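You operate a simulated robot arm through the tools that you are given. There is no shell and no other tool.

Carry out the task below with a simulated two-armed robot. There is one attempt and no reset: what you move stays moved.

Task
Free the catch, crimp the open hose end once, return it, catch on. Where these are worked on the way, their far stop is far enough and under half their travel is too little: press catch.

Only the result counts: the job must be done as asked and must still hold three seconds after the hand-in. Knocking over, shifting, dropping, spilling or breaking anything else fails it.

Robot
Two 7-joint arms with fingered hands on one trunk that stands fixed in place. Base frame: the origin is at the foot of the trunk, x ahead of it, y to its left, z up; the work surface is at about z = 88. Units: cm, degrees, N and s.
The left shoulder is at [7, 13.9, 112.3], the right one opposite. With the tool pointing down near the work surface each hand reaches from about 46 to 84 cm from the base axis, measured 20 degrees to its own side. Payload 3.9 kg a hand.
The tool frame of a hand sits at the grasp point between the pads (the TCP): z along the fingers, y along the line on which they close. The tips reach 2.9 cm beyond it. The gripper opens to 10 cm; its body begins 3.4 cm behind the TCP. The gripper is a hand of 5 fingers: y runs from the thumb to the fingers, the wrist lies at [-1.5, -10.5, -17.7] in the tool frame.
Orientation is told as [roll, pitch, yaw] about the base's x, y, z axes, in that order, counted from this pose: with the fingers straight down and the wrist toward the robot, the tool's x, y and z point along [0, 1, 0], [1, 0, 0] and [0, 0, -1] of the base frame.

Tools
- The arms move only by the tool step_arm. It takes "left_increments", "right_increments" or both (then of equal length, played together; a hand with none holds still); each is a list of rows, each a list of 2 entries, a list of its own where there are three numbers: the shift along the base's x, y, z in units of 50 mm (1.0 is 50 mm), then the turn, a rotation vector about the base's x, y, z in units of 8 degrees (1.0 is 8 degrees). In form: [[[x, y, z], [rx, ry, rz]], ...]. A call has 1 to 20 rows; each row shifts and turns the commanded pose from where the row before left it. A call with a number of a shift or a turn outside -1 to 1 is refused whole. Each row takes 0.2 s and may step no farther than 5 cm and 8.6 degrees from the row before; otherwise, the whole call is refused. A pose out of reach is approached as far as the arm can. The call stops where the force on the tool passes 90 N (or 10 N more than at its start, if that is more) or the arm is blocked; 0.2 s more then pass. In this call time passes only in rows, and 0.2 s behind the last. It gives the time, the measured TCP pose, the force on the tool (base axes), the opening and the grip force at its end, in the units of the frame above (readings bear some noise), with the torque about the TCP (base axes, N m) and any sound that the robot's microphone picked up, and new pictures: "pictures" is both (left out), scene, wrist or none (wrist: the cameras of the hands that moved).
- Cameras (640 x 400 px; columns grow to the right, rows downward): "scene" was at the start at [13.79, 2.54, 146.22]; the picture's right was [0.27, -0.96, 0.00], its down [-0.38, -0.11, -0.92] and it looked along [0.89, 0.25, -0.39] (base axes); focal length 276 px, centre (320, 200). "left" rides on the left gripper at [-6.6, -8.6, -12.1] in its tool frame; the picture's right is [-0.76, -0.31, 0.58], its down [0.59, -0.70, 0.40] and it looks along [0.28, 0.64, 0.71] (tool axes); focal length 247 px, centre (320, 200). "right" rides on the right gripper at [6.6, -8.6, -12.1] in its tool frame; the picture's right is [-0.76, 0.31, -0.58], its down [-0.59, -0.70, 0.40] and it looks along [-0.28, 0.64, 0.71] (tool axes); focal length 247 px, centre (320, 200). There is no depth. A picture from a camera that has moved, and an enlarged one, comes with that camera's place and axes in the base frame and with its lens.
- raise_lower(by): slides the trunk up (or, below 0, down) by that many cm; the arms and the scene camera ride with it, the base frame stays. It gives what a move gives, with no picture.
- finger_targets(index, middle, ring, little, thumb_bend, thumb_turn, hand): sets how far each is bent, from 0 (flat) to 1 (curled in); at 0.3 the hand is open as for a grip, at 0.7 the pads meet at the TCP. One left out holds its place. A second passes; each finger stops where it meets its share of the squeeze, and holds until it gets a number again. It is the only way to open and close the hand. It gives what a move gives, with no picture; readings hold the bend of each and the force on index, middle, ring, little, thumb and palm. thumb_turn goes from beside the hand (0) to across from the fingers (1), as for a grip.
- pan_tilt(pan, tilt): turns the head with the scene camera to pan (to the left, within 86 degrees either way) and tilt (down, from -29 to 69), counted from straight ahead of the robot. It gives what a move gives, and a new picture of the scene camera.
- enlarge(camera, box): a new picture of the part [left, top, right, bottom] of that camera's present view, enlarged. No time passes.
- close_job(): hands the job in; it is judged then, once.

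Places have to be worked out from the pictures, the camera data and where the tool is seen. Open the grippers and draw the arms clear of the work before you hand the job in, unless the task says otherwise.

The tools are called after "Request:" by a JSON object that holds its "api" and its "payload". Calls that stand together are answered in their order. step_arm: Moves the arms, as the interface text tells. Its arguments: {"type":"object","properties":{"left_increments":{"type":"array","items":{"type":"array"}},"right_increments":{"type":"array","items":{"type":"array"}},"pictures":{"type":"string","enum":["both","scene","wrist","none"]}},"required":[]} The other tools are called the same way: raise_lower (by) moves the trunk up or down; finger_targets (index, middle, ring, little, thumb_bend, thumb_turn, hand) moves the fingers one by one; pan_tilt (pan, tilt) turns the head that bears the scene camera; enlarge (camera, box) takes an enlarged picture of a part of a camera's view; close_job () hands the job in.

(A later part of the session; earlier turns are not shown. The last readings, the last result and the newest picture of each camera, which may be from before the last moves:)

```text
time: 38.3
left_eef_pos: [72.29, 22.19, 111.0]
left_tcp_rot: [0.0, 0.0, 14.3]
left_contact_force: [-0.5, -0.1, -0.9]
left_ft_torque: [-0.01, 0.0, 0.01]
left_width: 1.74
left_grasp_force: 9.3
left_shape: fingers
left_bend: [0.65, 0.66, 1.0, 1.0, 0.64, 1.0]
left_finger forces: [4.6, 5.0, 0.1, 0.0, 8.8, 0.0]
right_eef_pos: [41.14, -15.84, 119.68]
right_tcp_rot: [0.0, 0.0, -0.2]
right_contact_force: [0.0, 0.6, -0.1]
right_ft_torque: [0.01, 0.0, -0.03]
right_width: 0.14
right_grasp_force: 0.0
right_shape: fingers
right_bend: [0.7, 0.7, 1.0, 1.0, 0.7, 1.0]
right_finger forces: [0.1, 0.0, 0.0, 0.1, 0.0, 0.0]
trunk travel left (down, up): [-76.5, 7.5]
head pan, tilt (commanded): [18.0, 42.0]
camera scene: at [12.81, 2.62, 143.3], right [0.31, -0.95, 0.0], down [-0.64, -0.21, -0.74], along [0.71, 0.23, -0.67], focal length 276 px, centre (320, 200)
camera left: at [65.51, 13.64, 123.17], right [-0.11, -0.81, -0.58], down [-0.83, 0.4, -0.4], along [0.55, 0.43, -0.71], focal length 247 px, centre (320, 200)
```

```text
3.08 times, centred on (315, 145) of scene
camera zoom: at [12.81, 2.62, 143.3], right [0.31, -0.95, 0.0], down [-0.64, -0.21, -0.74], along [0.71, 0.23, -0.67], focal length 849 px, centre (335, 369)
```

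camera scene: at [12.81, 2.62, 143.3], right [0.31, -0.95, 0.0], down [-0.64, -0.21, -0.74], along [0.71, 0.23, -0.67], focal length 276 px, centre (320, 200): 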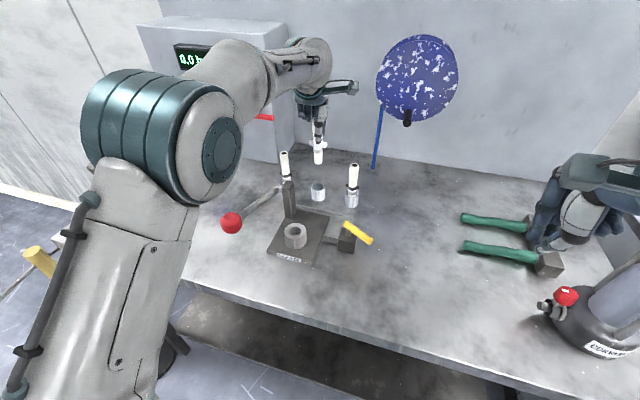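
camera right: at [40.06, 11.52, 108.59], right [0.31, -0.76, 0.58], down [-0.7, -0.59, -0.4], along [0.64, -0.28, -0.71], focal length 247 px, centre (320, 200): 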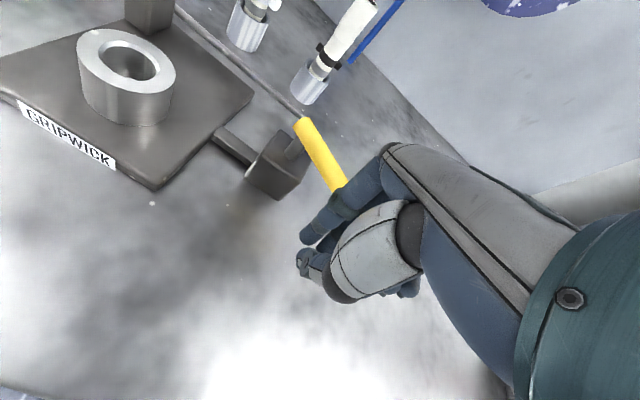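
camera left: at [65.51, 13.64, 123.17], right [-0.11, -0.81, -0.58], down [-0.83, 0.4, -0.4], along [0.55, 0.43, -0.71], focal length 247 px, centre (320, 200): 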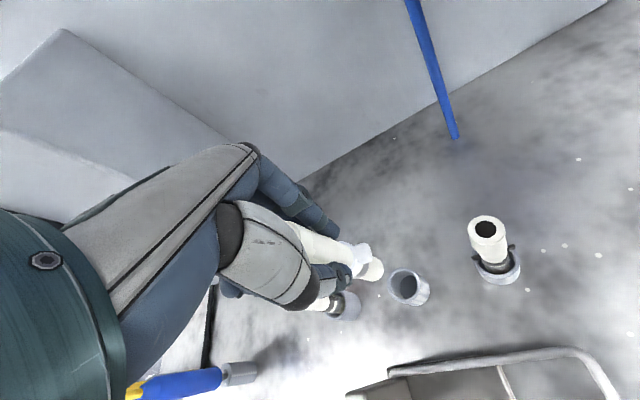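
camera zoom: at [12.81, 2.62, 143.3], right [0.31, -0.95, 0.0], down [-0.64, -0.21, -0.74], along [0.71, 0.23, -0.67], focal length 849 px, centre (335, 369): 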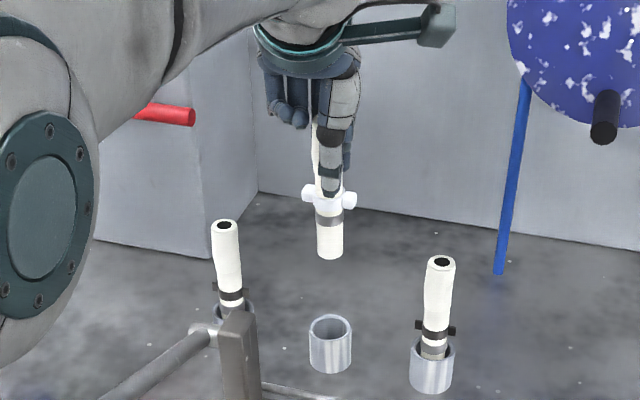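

The hose end is held upright; its bottom centre is about 9.8 cm below the TCP and 0.2 cm toward the robot. I re-measure the die from the present scene view before carrying it over.

Request:
{"api": "enlarge", "payload": {"camera": "scene", "box": [260, 200, 360, 270]}}

Request:
{"api": "enlarge", "payload": {"camera": "right", "box": [0, 0, 160, 120]}}

```text
5.71 times, centred on (310, 235) of scene
camera zoom: at [12.81, 2.62, 143.3], right [0.31, -0.95, 0.0], down [-0.64, -0.21, -0.74], along [0.71, 0.23, -0.67], focal length 1577 px, centre (377, 0)
```

zoom: 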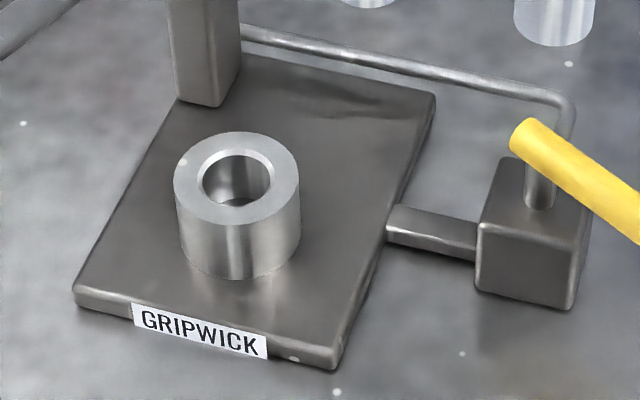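

```text
3.33 times, centred on (80, 60) of right
camera zoom: at [32.52, -9.4, 131.76], right [0.31, -0.76, 0.58], down [-0.7, -0.59, -0.4], along [0.64, -0.28, -0.71], focal length 823 px, centre (1120, 667)
```

zoom: 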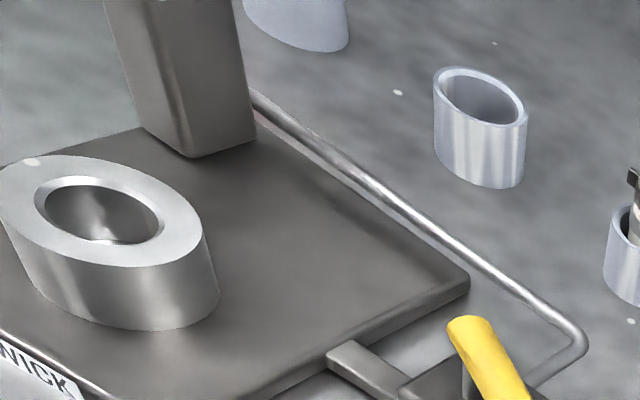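

The die top centre comes out at [53.15, 21.9, 93.45] with a ~2.7 cm bore. I carry the hose end across at the same height, with its bottom passing above the pillar top.

Request:
{"api": "step_arm", "payload": {"left_increments": [[[-0.5, 0, 0], [0, 0, 0]], [[-0.65, -0.01, 0], [0, 0, 0]], [[-0.65, -0.01, 0], [0, 0, 0]], [[-0.65, -0.01, 0], [0, 0, 0]], [[-0.65, -0.01, 0], [0, 0, 0]], [[-0.5, -0.01, 0], [0, 0, 0]], [[-0.19, 0, -0.3], [0, 0, 0]]], "pictures": "both"}}

Request:
{"api": "enlarge", "payload": {"camera": "left", "box": [240, 170, 460, 350]}}

Request:
{"api": "enlarge", "payload": {"camera": "scene", "box": [240, 140, 370, 270]}}

```text
time: 39.9
left_eef_pos: [54.81, 22.69, 109.01]
left_tcp_rot: [-1.3, 0.2, 14.6]
left_contact_force: [-0.7, 0.3, -0.4]
left_ft_torque: [-0.03, 0.01, 0.0]
left_width: 1.67
left_grasp_force: 9.3
left_shape: fingers
left_bend: [0.65, 0.66, 1.0, 1.0, 0.64, 1.0]
left_finger forces: [4.7, 5.0, 0.0, 0.1, 8.5, 0.0]
left hand out of reach, approached as far as the arm can: row 6, 7
right_eef_pos: [41.16, -15.7, 119.65]
right_tcp_rot: [-0.1, 0.0, 0.0]
right_contact_force: [0.4, 0.4, 0.2]
right_ft_torque: [0.0, 0.02, 0.01]
right_width: 0.17
right_grasp_force: 0.1
right_shape: fingers
right_bend: [0.7, 0.7, 1.0, 1.0, 0.7, 1.0]
right_finger forces: [0.0, 0.0, 0.0, 0.0, 0.0, 0.0]
trunk travel left (down, up): [-76.5, 7.5]
head pan, tilt (commanded): [18.0, 42.0]
camera scene: at [12.84, 2.86, 143.29], right [0.31, -0.95, 0.0], down [-0.64, -0.21, -0.74], along [0.71, 0.23, -0.67], focal length 276 px, centre (320, 200)
camera left: at [48.14, 14.55, 121.26], right [-0.11, -0.82, -0.56], down [-0.83, 0.38, -0.41], along [0.55, 0.42, -0.72], focal length 247 px, centre (320, 200)
```

scene: 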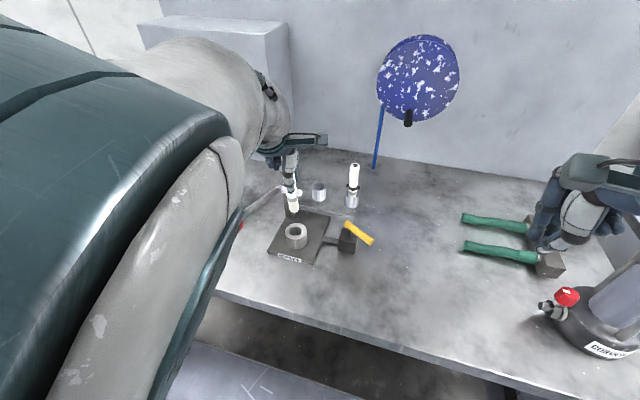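
left: 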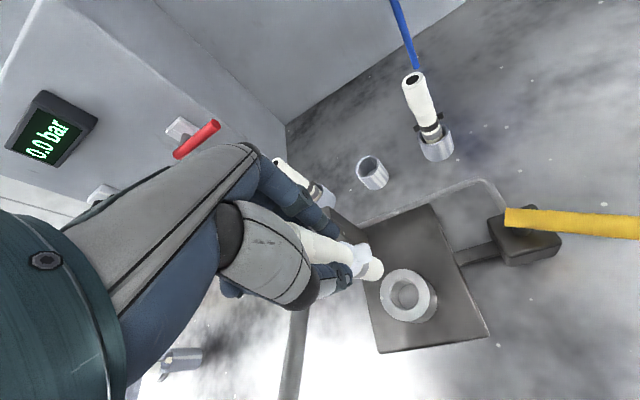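

```text
2.22 times, centred on (350, 260) of left
camera zoom: at [48.14, 14.55, 121.26], right [-0.11, -0.82, -0.56], down [-0.83, 0.38, -0.41], along [0.55, 0.42, -0.72], focal length 549 px, centre (253, 67)
```

zoom: 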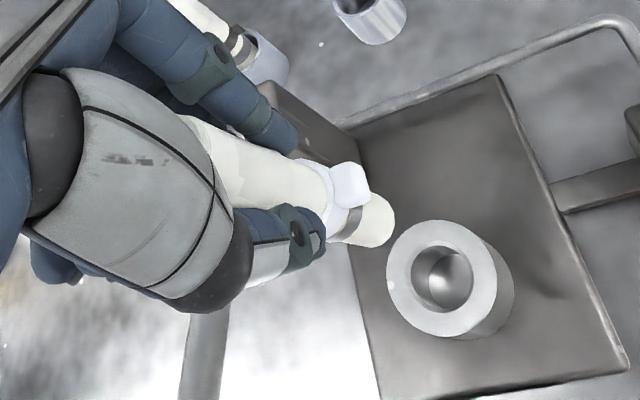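

```text
3.08 times, centred on (305, 205) of scene
camera zoom: at [12.84, 2.86, 143.29], right [0.31, -0.95, 0.0], down [-0.64, -0.21, -0.74], along [0.71, 0.23, -0.67], focal length 849 px, centre (366, 185)
```

zoom: 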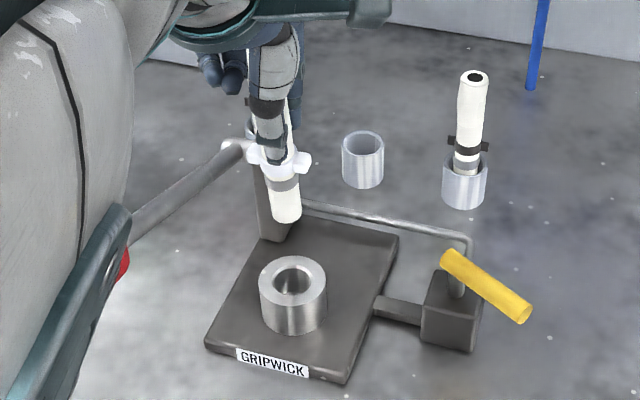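

The arm reports it is out of reach in this folded posture (elbow swung up toward the camera), stopping 1.5 cm short of the die. I raise the hose end and go back via the open starting area so the elbow returns outward, then approach from there.

Request:
{"api": "step_arm", "payload": {"left_increments": [[[0.3, 0.1, 0.3], [0, 0, 0]], [[0.2, 0.2, 0.6], [0, 0, 0]], [[0, 0.3, 0.6], [0, 0, 0]], [[-0.2, 0.4, 0.6], [0, 0, 0.2]], [[-0.4, 0.5, 0.6], [0, 0, 0.2]], [[-0.4, 0.4, 0.6], [0, 0, 0.2]], [[-0.5, 0.3, 0.5], [0, 0, 0]], [[-0.5, 0.2, 0.4], [0, 0, 0]]], "pictures": "scene"}}

```text
time: 41.7
left_eef_pos: [48.32, 35.55, 130.21]
left_tcp_rot: [-0.7, 0.1, 19.0]
left_contact_force: [-0.8, 0.9, -1.4]
left_ft_torque: [-0.01, 0.01, -0.01]
left_width: 1.7
left_grasp_force: 8.1
left_shape: fingers
left_bend: [0.65, 0.66, 1.0, 1.0, 0.64, 1.0]
left_finger forces: [4.4, 5.1, 0.1, 0.0, 8.3, 0.1]
left hand out of reach, approached as far as the arm can: row 7, 8
right_eef_pos: [41.0, -15.87, 119.75]
right_tcp_rot: [0.0, 0.0, -0.1]
right_contact_force: [-0.3, -0.3, 0.4]
right_ft_torque: [0.03, 0.0, -0.01]
right_width: 0.13
right_grasp_force: 0.1
right_shape: fingers
right_bend: [0.7, 0.7, 1.0, 1.0, 0.7, 1.0]
right_finger forces: [0.0, 0.1, 0.1, 0.1, 0.1, 0.0]
trunk travel left (down, up): [-76.5, 7.5]
head pan, tilt (commanded): [18.0, 42.0]
camera scene: at [12.76, 2.64, 143.3], right [0.31, -0.95, 0.0], down [-0.64, -0.21, -0.74], along [0.71, 0.23, -0.67], focal length 276 px, centre (320, 200)
```

scene: 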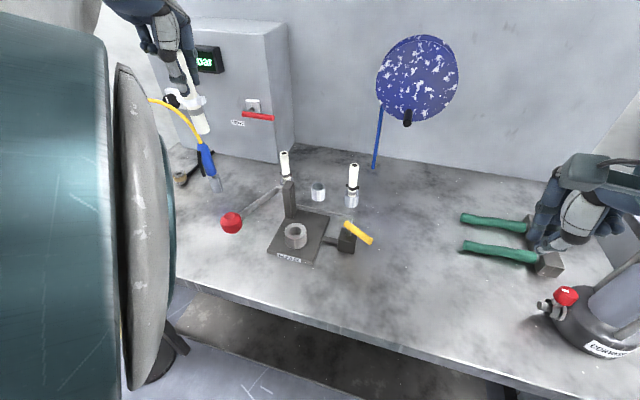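

The elbow is still in the inner posture. I extend the hand forward again to where the reach is comfortable, then retrace the original path inward with the elbow hopefully outside.

Request:
{"api": "step_arm", "payload": {"left_increments": [[[0.7, 0, 0], [0, 0, 0]], [[0.7, -0.1, 0], [0, 0, 0]], [[0.7, -0.1, 0], [0, 0, 0]], [[0.7, -0.1, 0], [0, 0, 0]]], "pictures": "scene"}}

```text
time: 42.7
left_eef_pos: [62.6, 33.69, 129.98]
left_tcp_rot: [0.1, 0.1, 19.1]
left_contact_force: [0.6, 0.4, -0.5]
left_ft_torque: [-0.02, 0.0, 0.0]
left_width: 1.68
left_grasp_force: 9.2
left_shape: fingers
left_bend: [0.65, 0.66, 1.0, 1.0, 0.64, 1.0]
left_finger forces: [4.4, 5.3, 0.0, 0.0, 8.3, 0.0]
right_eef_pos: [41.36, -15.89, 119.61]
right_tcp_rot: [0.0, 0.0, -0.1]
right_contact_force: [0.8, -0.9, -0.1]
right_ft_torque: [-0.03, 0.01, 0.0]
right_width: 0.14
right_grasp_force: 0.0
right_shape: fingers
right_bend: [0.7, 0.7, 1.0, 1.0, 0.7, 1.0]
right_finger forces: [0.1, 0.1, 0.1, 0.0, 0.0, 0.0]
trunk travel left (down, up): [-76.5, 7.5]
head pan, tilt (commanded): [18.0, 42.0]
camera scene: at [13.09, 2.72, 143.27], right [0.31, -0.95, 0.0], down [-0.64, -0.21, -0.74], along [0.71, 0.23, -0.67], focal length 276 px, centre (320, 200)
```

scene: 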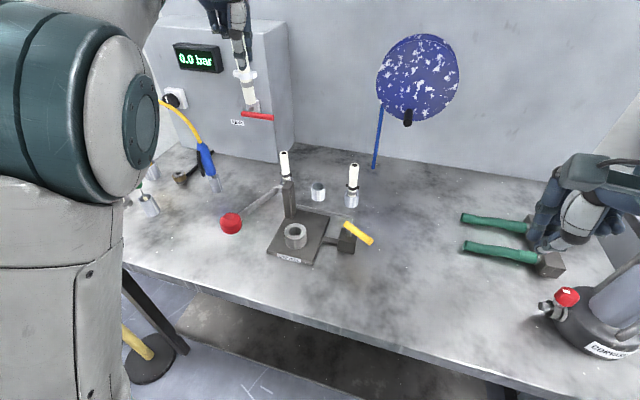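

The elbow is up and forward here. I return to the exact point I came through before and retrace that straight line back toward the start pose, which originally had the elbow outside.

Request:
{"api": "step_arm", "payload": {"left_increments": [[[0.44, -0.54, -0.54], [0, 0, -0.15]], [[0.44, -0.54, -0.54], [0, 0, -0.15]], [[0.44, -0.54, -0.54], [0, 0, -0.15]], [[0.44, -0.54, -0.54], [0, 0, -0.15]]], "pictures": "none"}}

Request:
{"api": "step_arm", "payload": {"left_increments": [[[-0.66, 0.27, 0.3], [0, 0, 0]], [[-0.66, 0.27, 0.3], [0, 0, 0]], [[-0.66, 0.27, 0.3], [0, 0, 0]], [[-0.66, 0.27, 0.3], [0, 0, 0]], [[-0.66, 0.27, 0.3], [0, 0, 0]]], "pictures": "scene"}}

```text
time: 43.7
left_eef_pos: [71.4, 22.88, 119.19]
left_tcp_rot: [0.1, 0.1, 14.2]
left_contact_force: [0.6, -0.9, -0.9]
left_ft_torque: [0.0, 0.03, -0.03]
left_width: 1.67
left_grasp_force: 9.3
left_shape: fingers
left_bend: [0.65, 0.66, 1.0, 1.0, 0.64, 1.0]
left_finger forces: [4.4, 5.3, 0.0, 0.1, 8.2, 0.1]
right_eef_pos: [41.29, -16.0, 119.54]
right_tcp_rot: [0.1, 0.1, -0.1]
right_contact_force: [0.3, -0.9, 0.0]
right_ft_torque: [0.01, 0.04, 0.01]
right_width: 0.12
right_grasp_force: 0.0
right_shape: fingers
right_bend: [0.7, 0.7, 1.0, 1.0, 0.7, 1.0]
right_finger forces: [0.0, 0.1, 0.1, 0.1, 0.0, 0.1]
trunk travel left (down, up): [-76.5, 7.5]
head pan, tilt (commanded): [18.0, 42.0]
```

```text
time: 44.9
left_eef_pos: [54.66, 29.45, 127.02]
left_tcp_rot: [0.1, -0.1, 14.2]
left_contact_force: [-0.1, 0.7, 0.3]
left_ft_torque: [0.01, -0.02, 0.01]
left_width: 1.64
left_grasp_force: 9.0
left_shape: fingers
left_bend: [0.65, 0.66, 1.0, 1.0, 0.64, 1.0]
left_finger forces: [4.3, 5.3, 0.0, 0.1, 8.1, 0.0]
right_eef_pos: [41.13, -16.14, 119.67]
right_tcp_rot: [0.1, 0.0, -0.1]
right_contact_force: [0.3, -0.5, 0.1]
right_ft_torque: [0.02, 0.01, 0.02]
right_width: 0.13
right_grasp_force: 0.1
right_shape: fingers
right_bend: [0.7, 0.7, 1.0, 1.0, 0.7, 1.0]
right_finger forces: [0.0, 0.0, 0.1, 0.0, 0.1, 0.0]
trunk travel left (down, up): [-76.5, 7.5]
head pan, tilt (commanded): [18.0, 42.0]
camera scene: at [12.8, 2.39, 143.3], right [0.31, -0.95, 0.0], down [-0.64, -0.21, -0.74], along [0.71, 0.23, -0.67], focal length 276 px, centre (320, 200)
```

scene: 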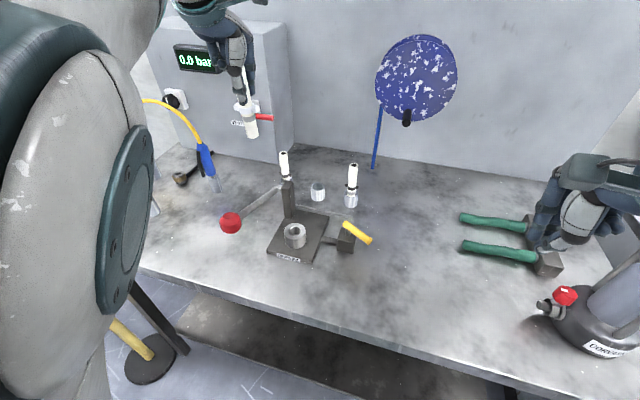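

The arm keeps the elbow-up posture, but earlier in that posture the hand did reach close-in points when it was low relative to the shoulders. So I raise the trunk by 7 cm, which makes the die sit lower relative to the arm.

Request:
{"api": "raise_lower", "payload": {"by": 7}}

Request:
{"api": "step_arm", "payload": {"left_increments": [[[0.4, -0.4, -0.6], [0, 0, 0]], [[0.3, -0.4, -0.7], [0, 0, 0]], [[0.2, -0.4, -0.8], [0, 0, 0]], [[0.1, -0.4, -0.8], [0, 0, 0]], [[0, -0.2, -0.8], [0, 0, 0]]], "pictures": "scene"}}

```text
time: 45.9
left_eef_pos: [54.78, 29.7, 133.94]
left_tcp_rot: [0.0, 0.0, 14.3]
left_contact_force: [0.8, 1.2, -1.6]
left_ft_torque: [-0.03, 0.01, 0.01]
left_width: 1.65
left_grasp_force: 9.3
left_shape: fingers
left_bend: [0.65, 0.66, 1.0, 1.0, 0.64, 1.0]
left_finger forces: [4.3, 5.3, 0.0, 0.0, 8.1, 0.0]
right_eef_pos: [41.16, -15.95, 126.58]
right_tcp_rot: [0.0, 0.0, -0.1]
right_contact_force: [-0.2, 0.0, 0.3]
right_ft_torque: [0.03, -0.02, 0.0]
right_width: 0.14
right_grasp_force: 0.0
right_shape: fingers
right_bend: [0.7, 0.7, 1.0, 1.0, 0.7, 1.0]
right_finger forces: [0.1, 0.0, 0.0, 0.0, 0.0, 0.0]
trunk travel left (down, up): [-83.5, 0.5]
head pan, tilt (commanded): [18.0, 42.0]
```

```text
time: 47.1
left_eef_pos: [59.78, 20.67, 115.4]
left_tcp_rot: [-0.1, -0.1, 14.3]
left_contact_force: [0.5, 1.0, -0.5]
left_ft_torque: [-0.02, -0.01, 0.02]
left_width: 1.62
left_grasp_force: 9.2
left_shape: fingers
left_bend: [0.65, 0.66, 1.0, 1.0, 0.65, 1.0]
left_finger forces: [4.3, 5.3, 0.0, 0.0, 7.9, 0.2]
right_eef_pos: [41.24, -15.82, 126.7]
right_tcp_rot: [0.1, 0.1, 0.0]
right_contact_force: [0.5, 0.2, -0.8]
right_ft_torque: [-0.02, 0.0, -0.01]
right_width: 0.14
right_grasp_force: 0.1
right_shape: fingers
right_bend: [0.7, 0.7, 1.0, 1.0, 0.7, 1.0]
right_finger forces: [0.0, 0.0, 0.0, 0.0, 0.0, 0.1]
trunk travel left (down, up): [-83.5, 0.5]
head pan, tilt (commanded): [18.0, 42.0]
camera scene: at [12.94, 2.63, 150.29], right [0.31, -0.95, 0.0], down [-0.64, -0.21, -0.74], along [0.71, 0.23, -0.67], focal length 276 px, centre (320, 200)
```

scene: 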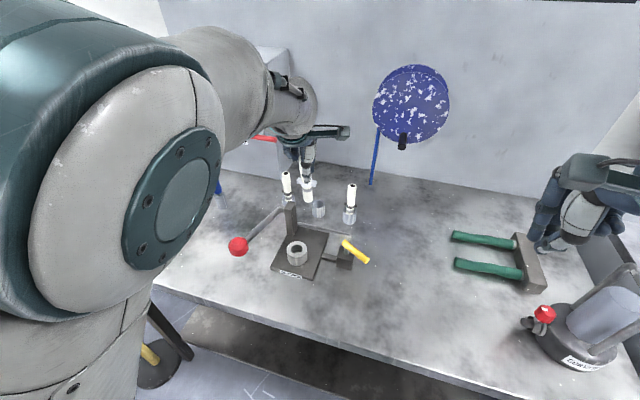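

Tracking is accurate again. I bring the hose end over the die with its bottom still about 2.5 cm above it.

Request:
{"api": "step_arm", "payload": {"left_increments": [[[-0.43, 0.085, -0.62], [0, 0, 0]], [[-0.43, 0.085, -0.62], [0, 0, 0]], [[-0.43, 0.085, -0.62], [0, 0, 0]]], "pictures": "both"}}

Request:
{"api": "enlarge", "payload": {"camera": "left", "box": [260, 180, 460, 330]}}

Request:
{"api": "enlarge", "payload": {"camera": "scene", "box": [240, 170, 370, 290]}}

```text
time: 47.9
left_eef_pos: [53.22, 21.9, 106.04]
left_tcp_rot: [-0.1, -0.1, 14.3]
left_contact_force: [0.0, -0.3, -0.9]
left_ft_torque: [0.0, -0.04, -0.02]
left_width: 1.64
left_grasp_force: 9.0
left_shape: fingers
left_bend: [0.71, 0.66, 1.0, 1.0, 0.65, 1.0]
left_finger forces: [4.4, 5.4, 0.0, 0.1, 7.9, 0.1]
right_eef_pos: [41.14, -15.89, 126.64]
right_tcp_rot: [-0.1, 0.1, -0.1]
right_contact_force: [0.6, -0.6, 0.1]
right_ft_torque: [0.02, 0.01, -0.04]
right_width: 0.11
right_grasp_force: 0.1
right_shape: fingers
right_bend: [0.7, 0.7, 1.0, 1.0, 0.7, 1.0]
right_finger forces: [0.0, 0.1, 0.1, 0.0, 0.1, 0.1]
trunk travel left (down, up): [-83.5, 0.5]
head pan, tilt (commanded): [18.0, 42.0]
camera scene: at [12.83, 2.67, 150.3], right [0.31, -0.95, 0.0], down [-0.64, -0.21, -0.74], along [0.71, 0.23, -0.67], focal length 276 px, centre (320, 200)
camera left: at [46.44, 13.51, 118.19], right [-0.11, -0.81, -0.58], down [-0.83, 0.4, -0.4], along [0.55, 0.43, -0.71], focal length 247 px, centre (320, 200)
```

scene: 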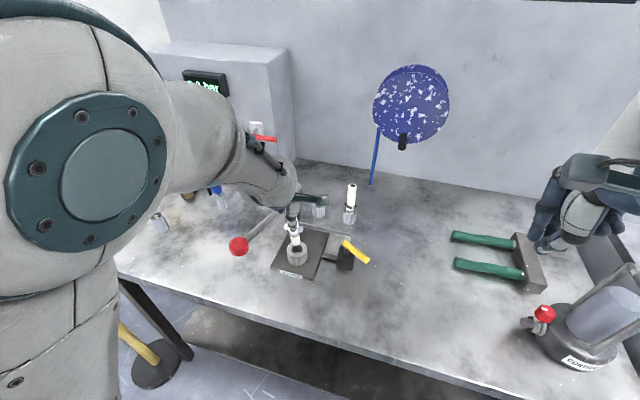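
left: 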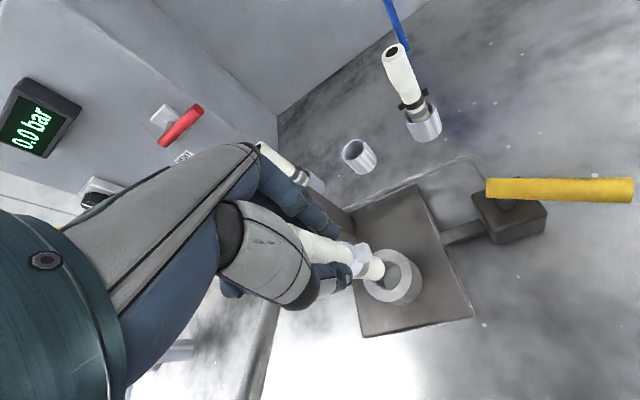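

```text
2.67 times, centred on (360, 255) of left
camera zoom: at [46.44, 13.51, 118.19], right [-0.11, -0.81, -0.58], down [-0.83, 0.4, -0.4], along [0.55, 0.43, -0.71], focal length 659 px, centre (213, 53)
```

zoom: 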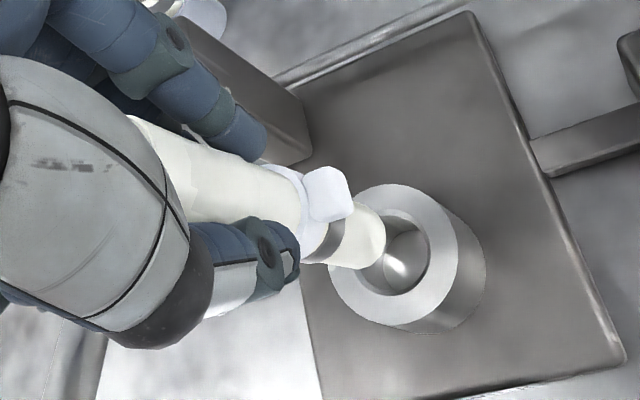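

```text
3.33 times, centred on (305, 230) of scene
camera zoom: at [12.83, 2.67, 150.3], right [0.31, -0.95, 0.0], down [-0.64, -0.21, -0.74], along [0.71, 0.23, -0.67], focal length 920 px, centre (370, 100)
```

zoom: 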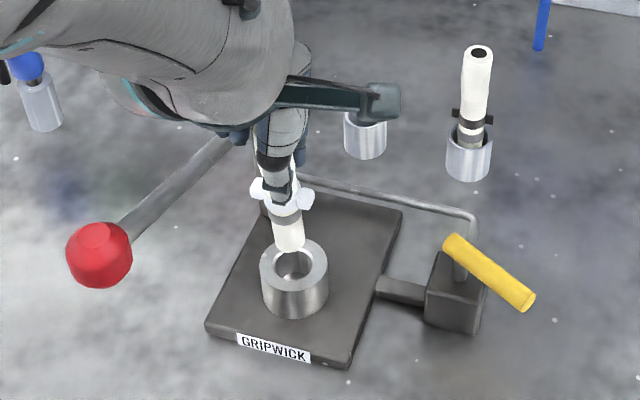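

Projecting the hose bottom straight down from both views lands within about 0.15 cm of the die centre. I shift +0.1 cm in y and lower it into the bore step by step.

Request:
{"api": "step_arm", "payload": {"left_increments": [[[0, 0.02, -0.3], [0, 0, 0]], [[0, 0, -0.2], [0, 0, 0]], [[0, 0, -0.1], [0, 0, 0]], [[0, 0, -0.1], [0, 0, 0]]], "pictures": "none"}}

Request:
{"api": "enlarge", "payload": {"camera": "left", "box": [260, 180, 460, 330]}}

Request:
{"api": "enlarge", "payload": {"camera": "scene", "box": [240, 170, 370, 290]}}

```text
time: 48.9
left_eef_pos: [53.28, 22.08, 102.74]
left_tcp_rot: [0.0, 0.0, 14.4]
left_contact_force: [0.4, 0.2, -1.0]
left_ft_torque: [-0.01, -0.02, 0.0]
left_width: 1.62
left_grasp_force: 8.5
left_shape: fingers
left_bend: [0.71, 0.66, 1.0, 1.0, 0.65, 1.0]
left_finger forces: [4.1, 5.3, 0.0, 0.0, 7.9, 0.1]
right_eef_pos: [41.12, -15.79, 126.59]
right_tcp_rot: [0.0, 0.0, -0.1]
right_contact_force: [-0.4, 0.8, 0.6]
right_ft_torque: [0.0, 0.0, 0.05]
right_width: 0.12
right_grasp_force: 0.0
right_shape: fingers
right_bend: [0.7, 0.7, 1.0, 1.0, 0.7, 1.0]
right_finger forces: [0.1, 0.0, 0.1, 0.0, 0.0, 0.0]
trunk travel left (down, up): [-83.5, 0.5]
head pan, tilt (commanded): [18.0, 42.0]
```

```text
2.67 times, centred on (360, 255) of left
camera zoom: at [46.44, 13.57, 114.75], right [-0.11, -0.81, -0.58], down [-0.83, 0.4, -0.4], along [0.55, 0.43, -0.71], focal length 659 px, centre (213, 53)
```

zoom: 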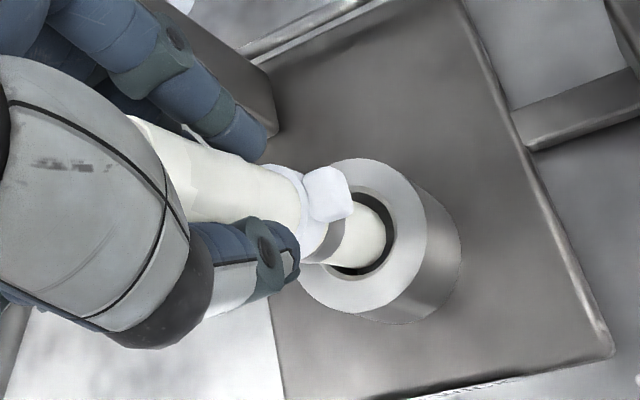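

```text
3.33 times, centred on (305, 230) of scene
camera zoom: at [12.88, 2.64, 150.29], right [0.31, -0.95, 0.0], down [-0.64, -0.21, -0.74], along [0.71, 0.23, -0.67], focal length 920 px, centre (370, 100)
```

zoom: 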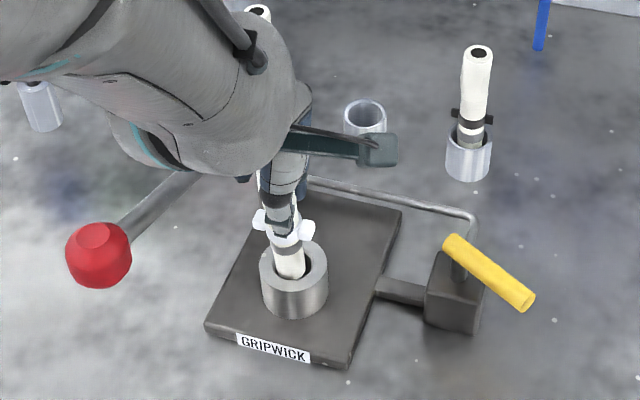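

The bottom is entering the bore centrally with no contact force. I continue down in small steps, watching for the floor.

Request:
{"api": "step_arm", "payload": {"left_increments": [[[0, 0, -0.1], [0, 0, 0]], [[0, 0, -0.1], [0, 0, 0]], [[0, 0, -0.1], [0, 0, 0]], [[0, 0, -0.08], [0, 0, 0]]], "pictures": "none"}}

Request:
{"api": "enlarge", "payload": {"camera": "left", "box": [260, 180, 460, 330]}}

Request:
{"api": "enlarge", "payload": {"camera": "scene", "box": [240, 170, 370, 290]}}

```text
time: 49.9
left_eef_pos: [53.2, 22.04, 100.58]
left_tcp_rot: [-0.1, 0.0, 14.3]
left_contact_force: [0.3, 0.7, -0.4]
left_ft_torque: [0.02, 0.01, 0.0]
left_width: 1.6
left_grasp_force: 8.6
left_shape: fingers
left_bend: [0.71, 0.66, 1.0, 1.0, 0.65, 1.0]
left_finger forces: [4.2, 5.2, 0.1, 0.2, 7.8, 0.0]
right_eef_pos: [41.26, -15.92, 126.69]
right_tcp_rot: [0.0, 0.0, 0.0]
right_contact_force: [0.7, -1.0, 0.1]
right_ft_torque: [0.03, -0.06, 0.0]
right_width: 0.16
right_grasp_force: 0.1
right_shape: fingers
right_bend: [0.7, 0.7, 1.0, 1.0, 0.7, 1.0]
right_finger forces: [0.0, 0.1, 0.0, 0.0, 0.1, 0.0]
trunk travel left (down, up): [-83.5, 0.5]
head pan, tilt (commanded): [18.0, 42.0]
```

```text
2.67 times, centred on (360, 255) of left
camera zoom: at [46.47, 13.58, 112.85], right [-0.11, -0.81, -0.58], down [-0.83, 0.4, -0.4], along [0.55, 0.43, -0.71], focal length 659 px, centre (213, 53)
```

zoom: 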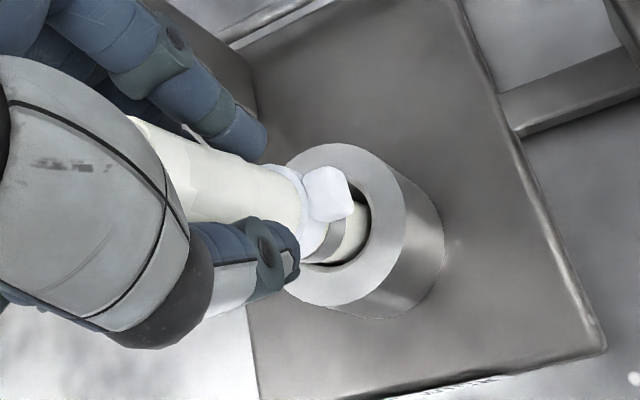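

```text
3.33 times, centred on (305, 230) of scene
camera zoom: at [12.86, 2.63, 150.29], right [0.31, -0.95, 0.0], down [-0.64, -0.21, -0.74], along [0.71, 0.23, -0.67], focal length 920 px, centre (370, 100)
```

zoom: 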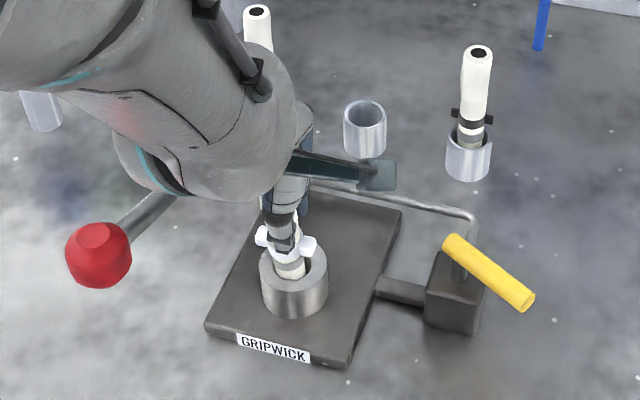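

It slides in freely, with no contact force yet. I keep lowering in finer steps until it touches bottom.

Request:
{"api": "step_arm", "payload": {"left_increments": [[[0, 0, -0.06], [0, 0, 0]], [[0, 0, -0.05], [0, 0, 0]], [[0, 0, -0.05], [0, 0, 0]]], "pictures": "none"}}

```text
time: 50.7
left_eef_pos: [53.29, 21.9, 100.31]
left_tcp_rot: [0.0, -0.4, 14.3]
left_contact_force: [1.5, -1.0, 18.5]
left_ft_torque: [0.04, 0.0, 0.0]
left_width: 1.55
left_grasp_force: 12.2
left_shape: fingers
left_bend: [0.71, 0.65, 1.0, 1.0, 0.65, 1.0]
left_finger forces: [6.1, 8.3, 0.1, 0.0, 9.9, 0.0]
right_eef_pos: [40.95, -16.04, 126.63]
right_tcp_rot: [0.1, -0.2, -0.1]
right_contact_force: [-0.3, 0.0, -0.3]
right_ft_torque: [-0.01, -0.02, 0.03]
right_width: 0.14
right_grasp_force: 0.0
right_shape: fingers
right_bend: [0.7, 0.7, 1.0, 1.0, 0.7, 1.0]
right_finger forces: [0.0, 0.0, 0.0, 0.1, 0.1, 0.1]
trunk travel left (down, up): [-83.5, 0.5]
head pan, tilt (commanded): [18.0, 42.0]
```

The hose end has bottomed in the die (18 N at z=100.3). I ease the load by 0.4 cm, then open the fingers.

Request:
{"api": "step_arm", "payload": {"left_increments": [[[0, 0, 0.08], [0, 0, 0]]], "pictures": "none"}}

Request:
{"api": "finger_targets", "payload": {"hand": "left", "index": 0.45, "middle": 0.45, "thumb_bend": 0.45}}

Request:
{"api": "enlarge", "payload": {"camera": "left", "box": [240, 160, 460, 330]}}

Request:
{"api": "enlarge", "payload": {"camera": "scene", "box": [240, 170, 370, 290]}}

```text
time: 51.1
left_eef_pos: [53.08, 21.95, 100.3]
left_tcp_rot: [0.0, 0.0, 14.3]
left_contact_force: [2.5, -0.9, 9.8]
left_ft_torque: [0.0, -0.08, -0.01]
left_width: 1.56
left_grasp_force: 11.1
left_shape: fingers
left_bend: [0.65, 0.65, 1.0, 1.0, 0.65, 1.0]
left_finger forces: [6.3, 7.5, 0.0, 0.1, 9.1, 0.1]
right_eef_pos: [41.17, -16.07, 126.62]
right_tcp_rot: [-0.1, -0.1, -0.1]
right_contact_force: [0.5, -0.5, -0.3]
right_ft_torque: [0.0, -0.02, -0.02]
right_width: 0.15
right_grasp_force: 0.1
right_shape: fingers
right_bend: [0.7, 0.7, 1.0, 1.0, 0.7, 1.0]
right_finger forces: [0.0, 0.0, 0.0, 0.1, 0.0, 0.0]
trunk travel left (down, up): [-83.5, 0.5]
head pan, tilt (commanded): [18.0, 42.0]
```

```text
time: 52.1
left_eef_pos: [53.24, 22.02, 100.42]
left_tcp_rot: [0.0, 0.0, 14.2]
left_contact_force: [-0.5, 0.4, 0.1]
left_ft_torque: [-0.03, -0.05, 0.03]
left_width: 6.18
left_grasp_force: 0.1
left_shape: fingers
left_bend: [0.45, 0.45, 1.0, 1.0, 0.45, 0.99]
left_finger forces: [0.0, 0.1, 0.0, 0.0, 0.0, 0.1]
right_eef_pos: [41.16, -15.8, 126.64]
right_tcp_rot: [0.1, 0.0, -0.1]
right_contact_force: [0.5, -0.3, -0.9]
right_ft_torque: [0.0, 0.0, -0.03]
right_width: 0.13
right_grasp_force: 0.1
right_shape: fingers
right_bend: [0.7, 0.7, 1.0, 1.0, 0.7, 1.0]
right_finger forces: [0.1, 0.0, 0.0, 0.1, 0.0, 0.0]
trunk travel left (down, up): [-83.5, 0.5]
head pan, tilt (commanded): [18.0, 42.0]
```

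```text
2.35 times, centred on (350, 245) of left
camera zoom: at [46.4, 13.56, 112.48], right [-0.11, -0.81, -0.58], down [-0.83, 0.4, -0.4], along [0.55, 0.43, -0.71], focal length 581 px, centre (249, 94)
```

zoom: 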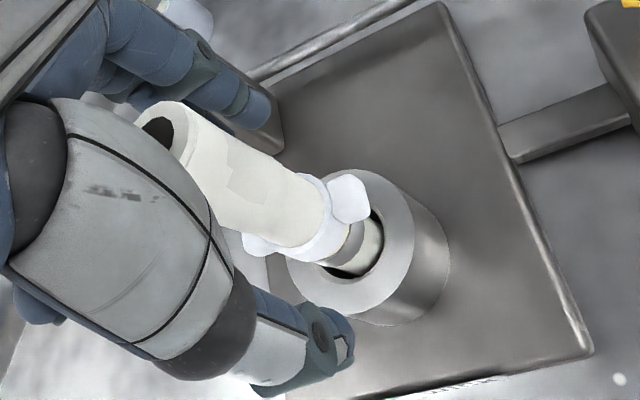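

```text
3.33 times, centred on (305, 230) of scene
camera zoom: at [12.84, 2.62, 150.29], right [0.31, -0.95, 0.0], down [-0.64, -0.21, -0.74], along [0.71, 0.23, -0.67], focal length 920 px, centre (370, 100)
```

zoom: 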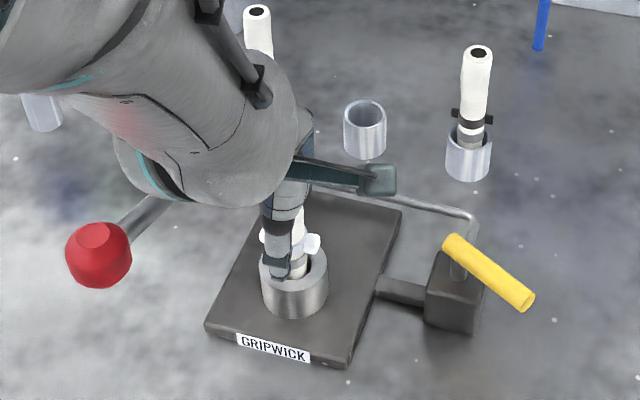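

The hose end stands upright in the die, and the fingers are clear. I lift the left hand straight up off it.

Request:
{"api": "step_arm", "payload": {"left_increments": [[[0, 0, 0.5], [0, 0, 0]], [[0, 0, 0.7], [0, 0, 0]], [[0, 0, 0.7], [0, 0, 0]]], "pictures": "both"}}

Request:
{"api": "enlarge", "payload": {"camera": "scene", "box": [220, 170, 370, 290]}}

```text
time: 52.9
left_eef_pos: [53.15, 22.06, 109.84]
left_tcp_rot: [-0.1, 0.0, 14.3]
left_contact_force: [0.4, -0.4, 0.5]
left_ft_torque: [-0.01, 0.0, 0.04]
left_width: 6.2
left_grasp_force: 0.1
left_shape: fingers
left_bend: [0.45, 0.45, 1.0, 1.0, 0.45, 0.99]
left_finger forces: [0.2, 0.0, 0.0, 0.0, 0.0, 0.1]
right_eef_pos: [41.14, -15.92, 126.65]
right_tcp_rot: [0.1, 0.0, -0.1]
right_contact_force: [0.4, 0.4, -0.3]
right_ft_torque: [0.03, 0.01, 0.01]
right_width: 0.13
right_grasp_force: 0.0
right_shape: fingers
right_bend: [0.7, 0.7, 1.0, 1.0, 0.7, 1.0]
right_finger forces: [0.1, 0.1, 0.1, 0.0, 0.1, 0.1]
trunk travel left (down, up): [-83.5, 0.5]
head pan, tilt (commanded): [18.0, 42.0]
camera scene: at [12.73, 2.6, 150.3], right [0.31, -0.95, 0.0], down [-0.64, -0.21, -0.74], along [0.71, 0.23, -0.67], focal length 276 px, centre (320, 200)
camera left: at [46.25, 13.59, 122.07], right [-0.11, -0.81, -0.58], down [-0.83, 0.4, -0.4], along [0.55, 0.43, -0.71], focal length 247 px, centre (320, 200)
```

scene: 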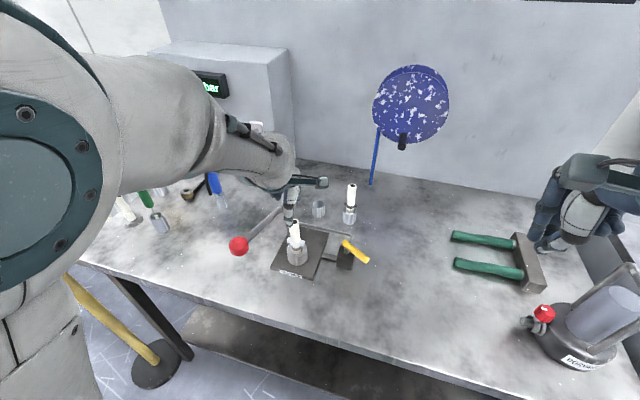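
left: 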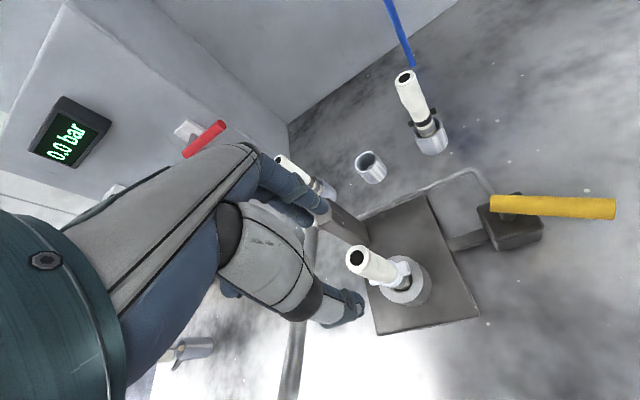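

```text
3.33 times, centred on (295, 230) of scene
camera zoom: at [12.73, 2.6, 150.3], right [0.31, -0.95, 0.0], down [-0.64, -0.21, -0.74], along [0.71, 0.23, -0.67], focal length 920 px, centre (403, 100)
```

zoom: 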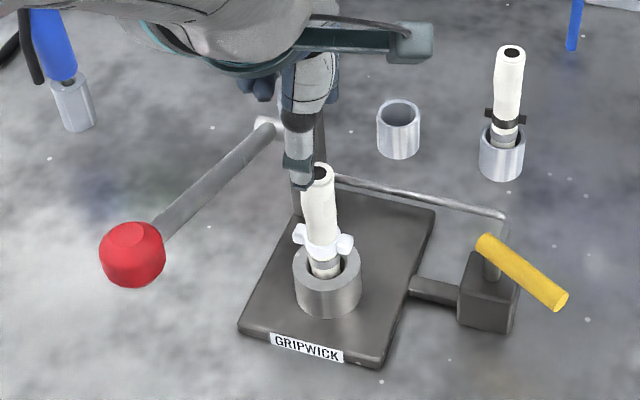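

The hose end stands well seated. Next I form a fist with the left hand to press the lever, and lift a little more to look at its shape.

Request:
{"api": "finger_targets", "payload": {"hand": "left", "index": 1.0, "middle": 1.0, "ring": 1.0, "little": 1.0, "thumb_bend": 0.9, "thumb_turn": 0.6}}

Request:
{"api": "step_arm", "payload": {"left_increments": [[[-0.2, 0.1, 0.6], [0, 0, 0]], [[-0.5, 0.2, 0.4], [0, 0, 0.2]], [[-0.5, 0.3, 0], [0, 0, 0.2]], [[-0.3, 0.3, 0], [0, 0, 0.2]]], "pictures": "both"}}

Request:
{"api": "enlarge", "payload": {"camera": "scene", "box": [180, 130, 340, 290]}}

```text
time: 53.9
left_eef_pos: [53.16, 22.02, 109.86]
left_tcp_rot: [0.0, 0.1, 14.4]
left_contact_force: [0.0, -0.2, 1.0]
left_ft_torque: [0.01, 0.01, -0.02]
left_width: 3.88
left_grasp_force: 0.1
left_shape: fingers
left_bend: [1.0, 1.0, 1.0, 1.0, 0.9, 0.62]
left_finger forces: [0.0, 0.1, 0.0, 0.0, 0.0, 0.0]
right_eef_pos: [41.13, -16.02, 126.68]
right_tcp_rot: [0.0, 0.0, -0.1]
right_contact_force: [-0.5, -0.6, -0.4]
right_ft_torque: [0.01, 0.02, 0.0]
right_width: 0.14
right_grasp_force: 0.1
right_shape: fingers
right_bend: [0.7, 0.7, 1.0, 1.0, 0.7, 1.0]
right_finger forces: [0.0, 0.0, 0.0, 0.1, 0.0, 0.1]
trunk travel left (down, up): [-83.5, 0.5]
head pan, tilt (commanded): [18.0, 42.0]
```

```text
time: 54.9
left_eef_pos: [49.44, 27.01, 109.32]
left_tcp_rot: [-1.4, 0.2, 19.1]
left_contact_force: [0.2, -0.2, 0.5]
left_ft_torque: [0.0, 0.01, 0.01]
left_width: 3.88
left_grasp_force: 0.1
left_shape: fingers
left_bend: [1.0, 1.0, 1.0, 1.0, 0.9, 0.62]
left_finger forces: [0.1, 0.0, 0.0, 0.0, 0.0, 0.0]
left hand out of reach, approached as far as the arm can: row 1, 2, 3, 4
right_eef_pos: [41.21, -15.76, 126.69]
right_tcp_rot: [-0.1, 0.0, 0.0]
right_contact_force: [-0.3, -0.3, 0.6]
right_ft_torque: [-0.01, 0.03, 0.02]
right_width: 0.16
right_grasp_force: 0.0
right_shape: fingers
right_bend: [0.7, 0.7, 1.0, 1.0, 0.7, 1.0]
right_finger forces: [0.0, 0.0, 0.1, 0.1, 0.0, 0.1]
trunk travel left (down, up): [-83.5, 0.5]
head pan, tilt (commanded): [18.0, 42.0]
camera scene: at [12.87, 2.81, 150.29], right [0.31, -0.95, 0.0], down [-0.64, -0.21, -0.74], along [0.71, 0.23, -0.67], focal length 276 px, centre (320, 200)
camera left: at [43.31, 18.28, 121.66], right [-0.04, -0.83, -0.56], down [-0.85, 0.32, -0.41], along [0.52, 0.46, -0.72], focal length 247 px, centre (320, 200)
```

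scene: 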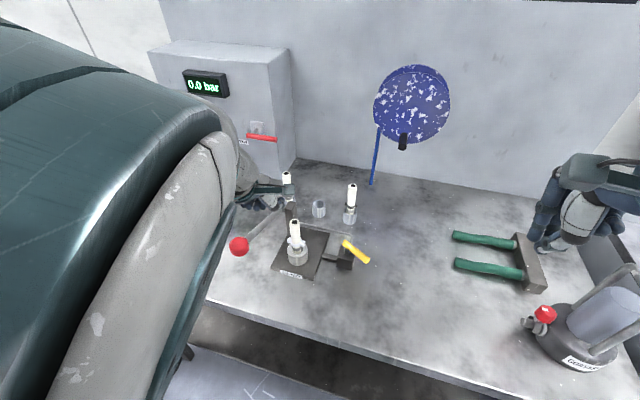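
left: 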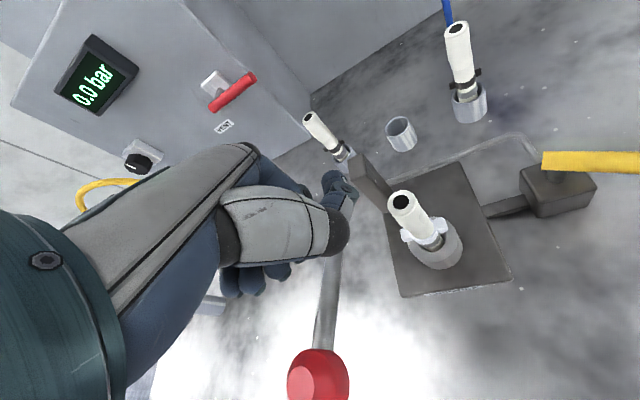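

```text
2.50 times, centred on (260, 210) of scene
camera zoom: at [12.87, 2.81, 150.29], right [0.31, -0.95, 0.0], down [-0.64, -0.21, -0.74], along [0.71, 0.23, -0.67], focal length 690 px, centre (470, 175)
```

zoom: 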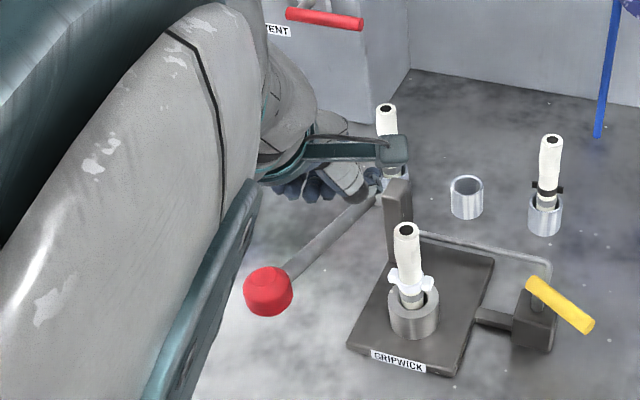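

The left arm again runs out of reach in this posture near the lever. I lift it straight up and aim for the earlier pose [45, 26, 121], where the elbow had swung outward.

Request:
{"api": "step_arm", "payload": {"left_increments": [[[0.1, -0.1, 0.8], [0, 0, 0]], [[0, 0, 0.8], [0, 0, 0]], [[-0.2, 0, 0.8], [0, 0, -0.2]], [[-0.4, 0, 0.3], [0, 0, -0.2]], [[-0.4, 0, 0], [0, 0, -0.2]]], "pictures": "scene"}}

```text
time: 56.1
left_eef_pos: [51.83, 30.9, 120.13]
left_tcp_rot: [-1.1, 0.0, 14.3]
left_contact_force: [0.4, 0.3, 0.4]
left_ft_torque: [0.0, -0.01, 0.01]
left_width: 3.89
left_grasp_force: 0.0
left_shape: fingers
left_bend: [1.0, 1.0, 1.0, 1.0, 0.9, 0.62]
left_finger forces: [0.0, 0.1, 0.0, 0.1, 0.0, 0.0]
left hand out of reach, approached as far as the arm can: row 1, 2, 3, 4, 5
right_eef_pos: [41.23, -15.94, 126.74]
right_tcp_rot: [0.0, 0.0, 0.0]
right_contact_force: [0.4, -0.7, -0.2]
right_ft_torque: [-0.01, -0.01, 0.03]
right_width: 0.15
right_grasp_force: 0.0
right_shape: fingers
right_bend: [0.7, 0.7, 1.0, 1.0, 0.7, 1.0]
right_finger forces: [0.0, 0.0, 0.0, 0.1, 0.1, 0.1]
trunk travel left (down, up): [-83.5, 0.5]
head pan, tilt (commanded): [18.0, 42.0]
camera scene: at [12.82, 2.67, 150.3], right [0.31, -0.95, 0.0], down [-0.64, -0.21, -0.74], along [0.71, 0.23, -0.67], focal length 276 px, centre (320, 200)
```

scene: 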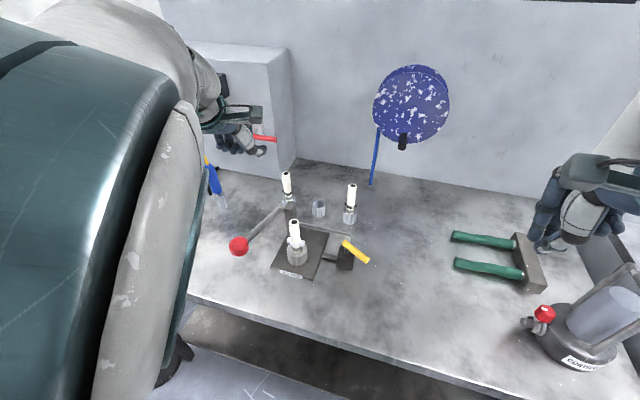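

The left arm is stuck with its elbow up. In free space to the front-left I will turn the hand so the wrist comes round to the left, which should swing the elbow outward.

Request:
{"api": "step_arm", "payload": {"left_increments": [[[0.5, 0.3, 0.5], [0, 0, 0]], [[0.5, 0.3, 0.5], [0, 0, 0]], [[0.4, 0.3, 0.5], [0, 0, 0]], [[0, 0, 0], [0, 0, -0.9]], [[0, 0, 0], [0, 0, -0.9]], [[0, 0, 0], [0, 0, -0.9]], [[0, 0, 0], [0, 0, -0.9]], [[0, 0, 0], [0, 0, -0.9]], [[0, 0, 0], [0, 0, -0.9]]], "pictures": "scene"}}

```text
time: 58.1
left_eef_pos: [58.87, 35.43, 127.68]
left_tcp_rot: [0.0, 0.0, -29.0]
left_contact_force: [0.1, 1.2, 0.5]
left_ft_torque: [0.01, -0.02, -0.01]
left_width: 3.87
left_grasp_force: 0.1
left_shape: fingers
left_bend: [1.0, 1.0, 1.0, 1.0, 0.9, 0.62]
left_finger forces: [0.1, 0.0, 0.1, 0.0, 0.0, 0.0]
right_eef_pos: [41.09, -15.8, 126.72]
right_tcp_rot: [0.0, -0.1, -0.1]
right_contact_force: [0.5, -0.8, 0.5]
right_ft_torque: [-0.02, 0.01, 0.01]
right_width: 0.12
right_grasp_force: 0.0
right_shape: fingers
right_bend: [0.7, 0.7, 1.0, 1.0, 0.7, 1.0]
right_finger forces: [0.0, 0.0, 0.1, 0.0, 0.0, 0.0]
trunk travel left (down, up): [-83.5, 0.5]
head pan, tilt (commanded): [18.0, 42.0]
camera scene: at [12.9, 2.71, 150.29], right [0.31, -0.95, 0.0], down [-0.64, -0.21, -0.74], along [0.71, 0.23, -0.67], focal length 276 px, centre (320, 200)
```

scene: 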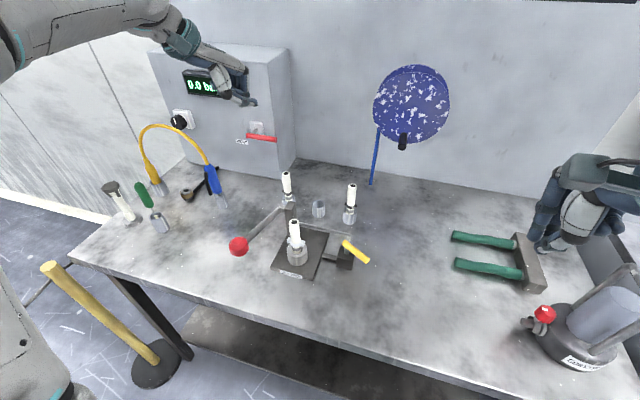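

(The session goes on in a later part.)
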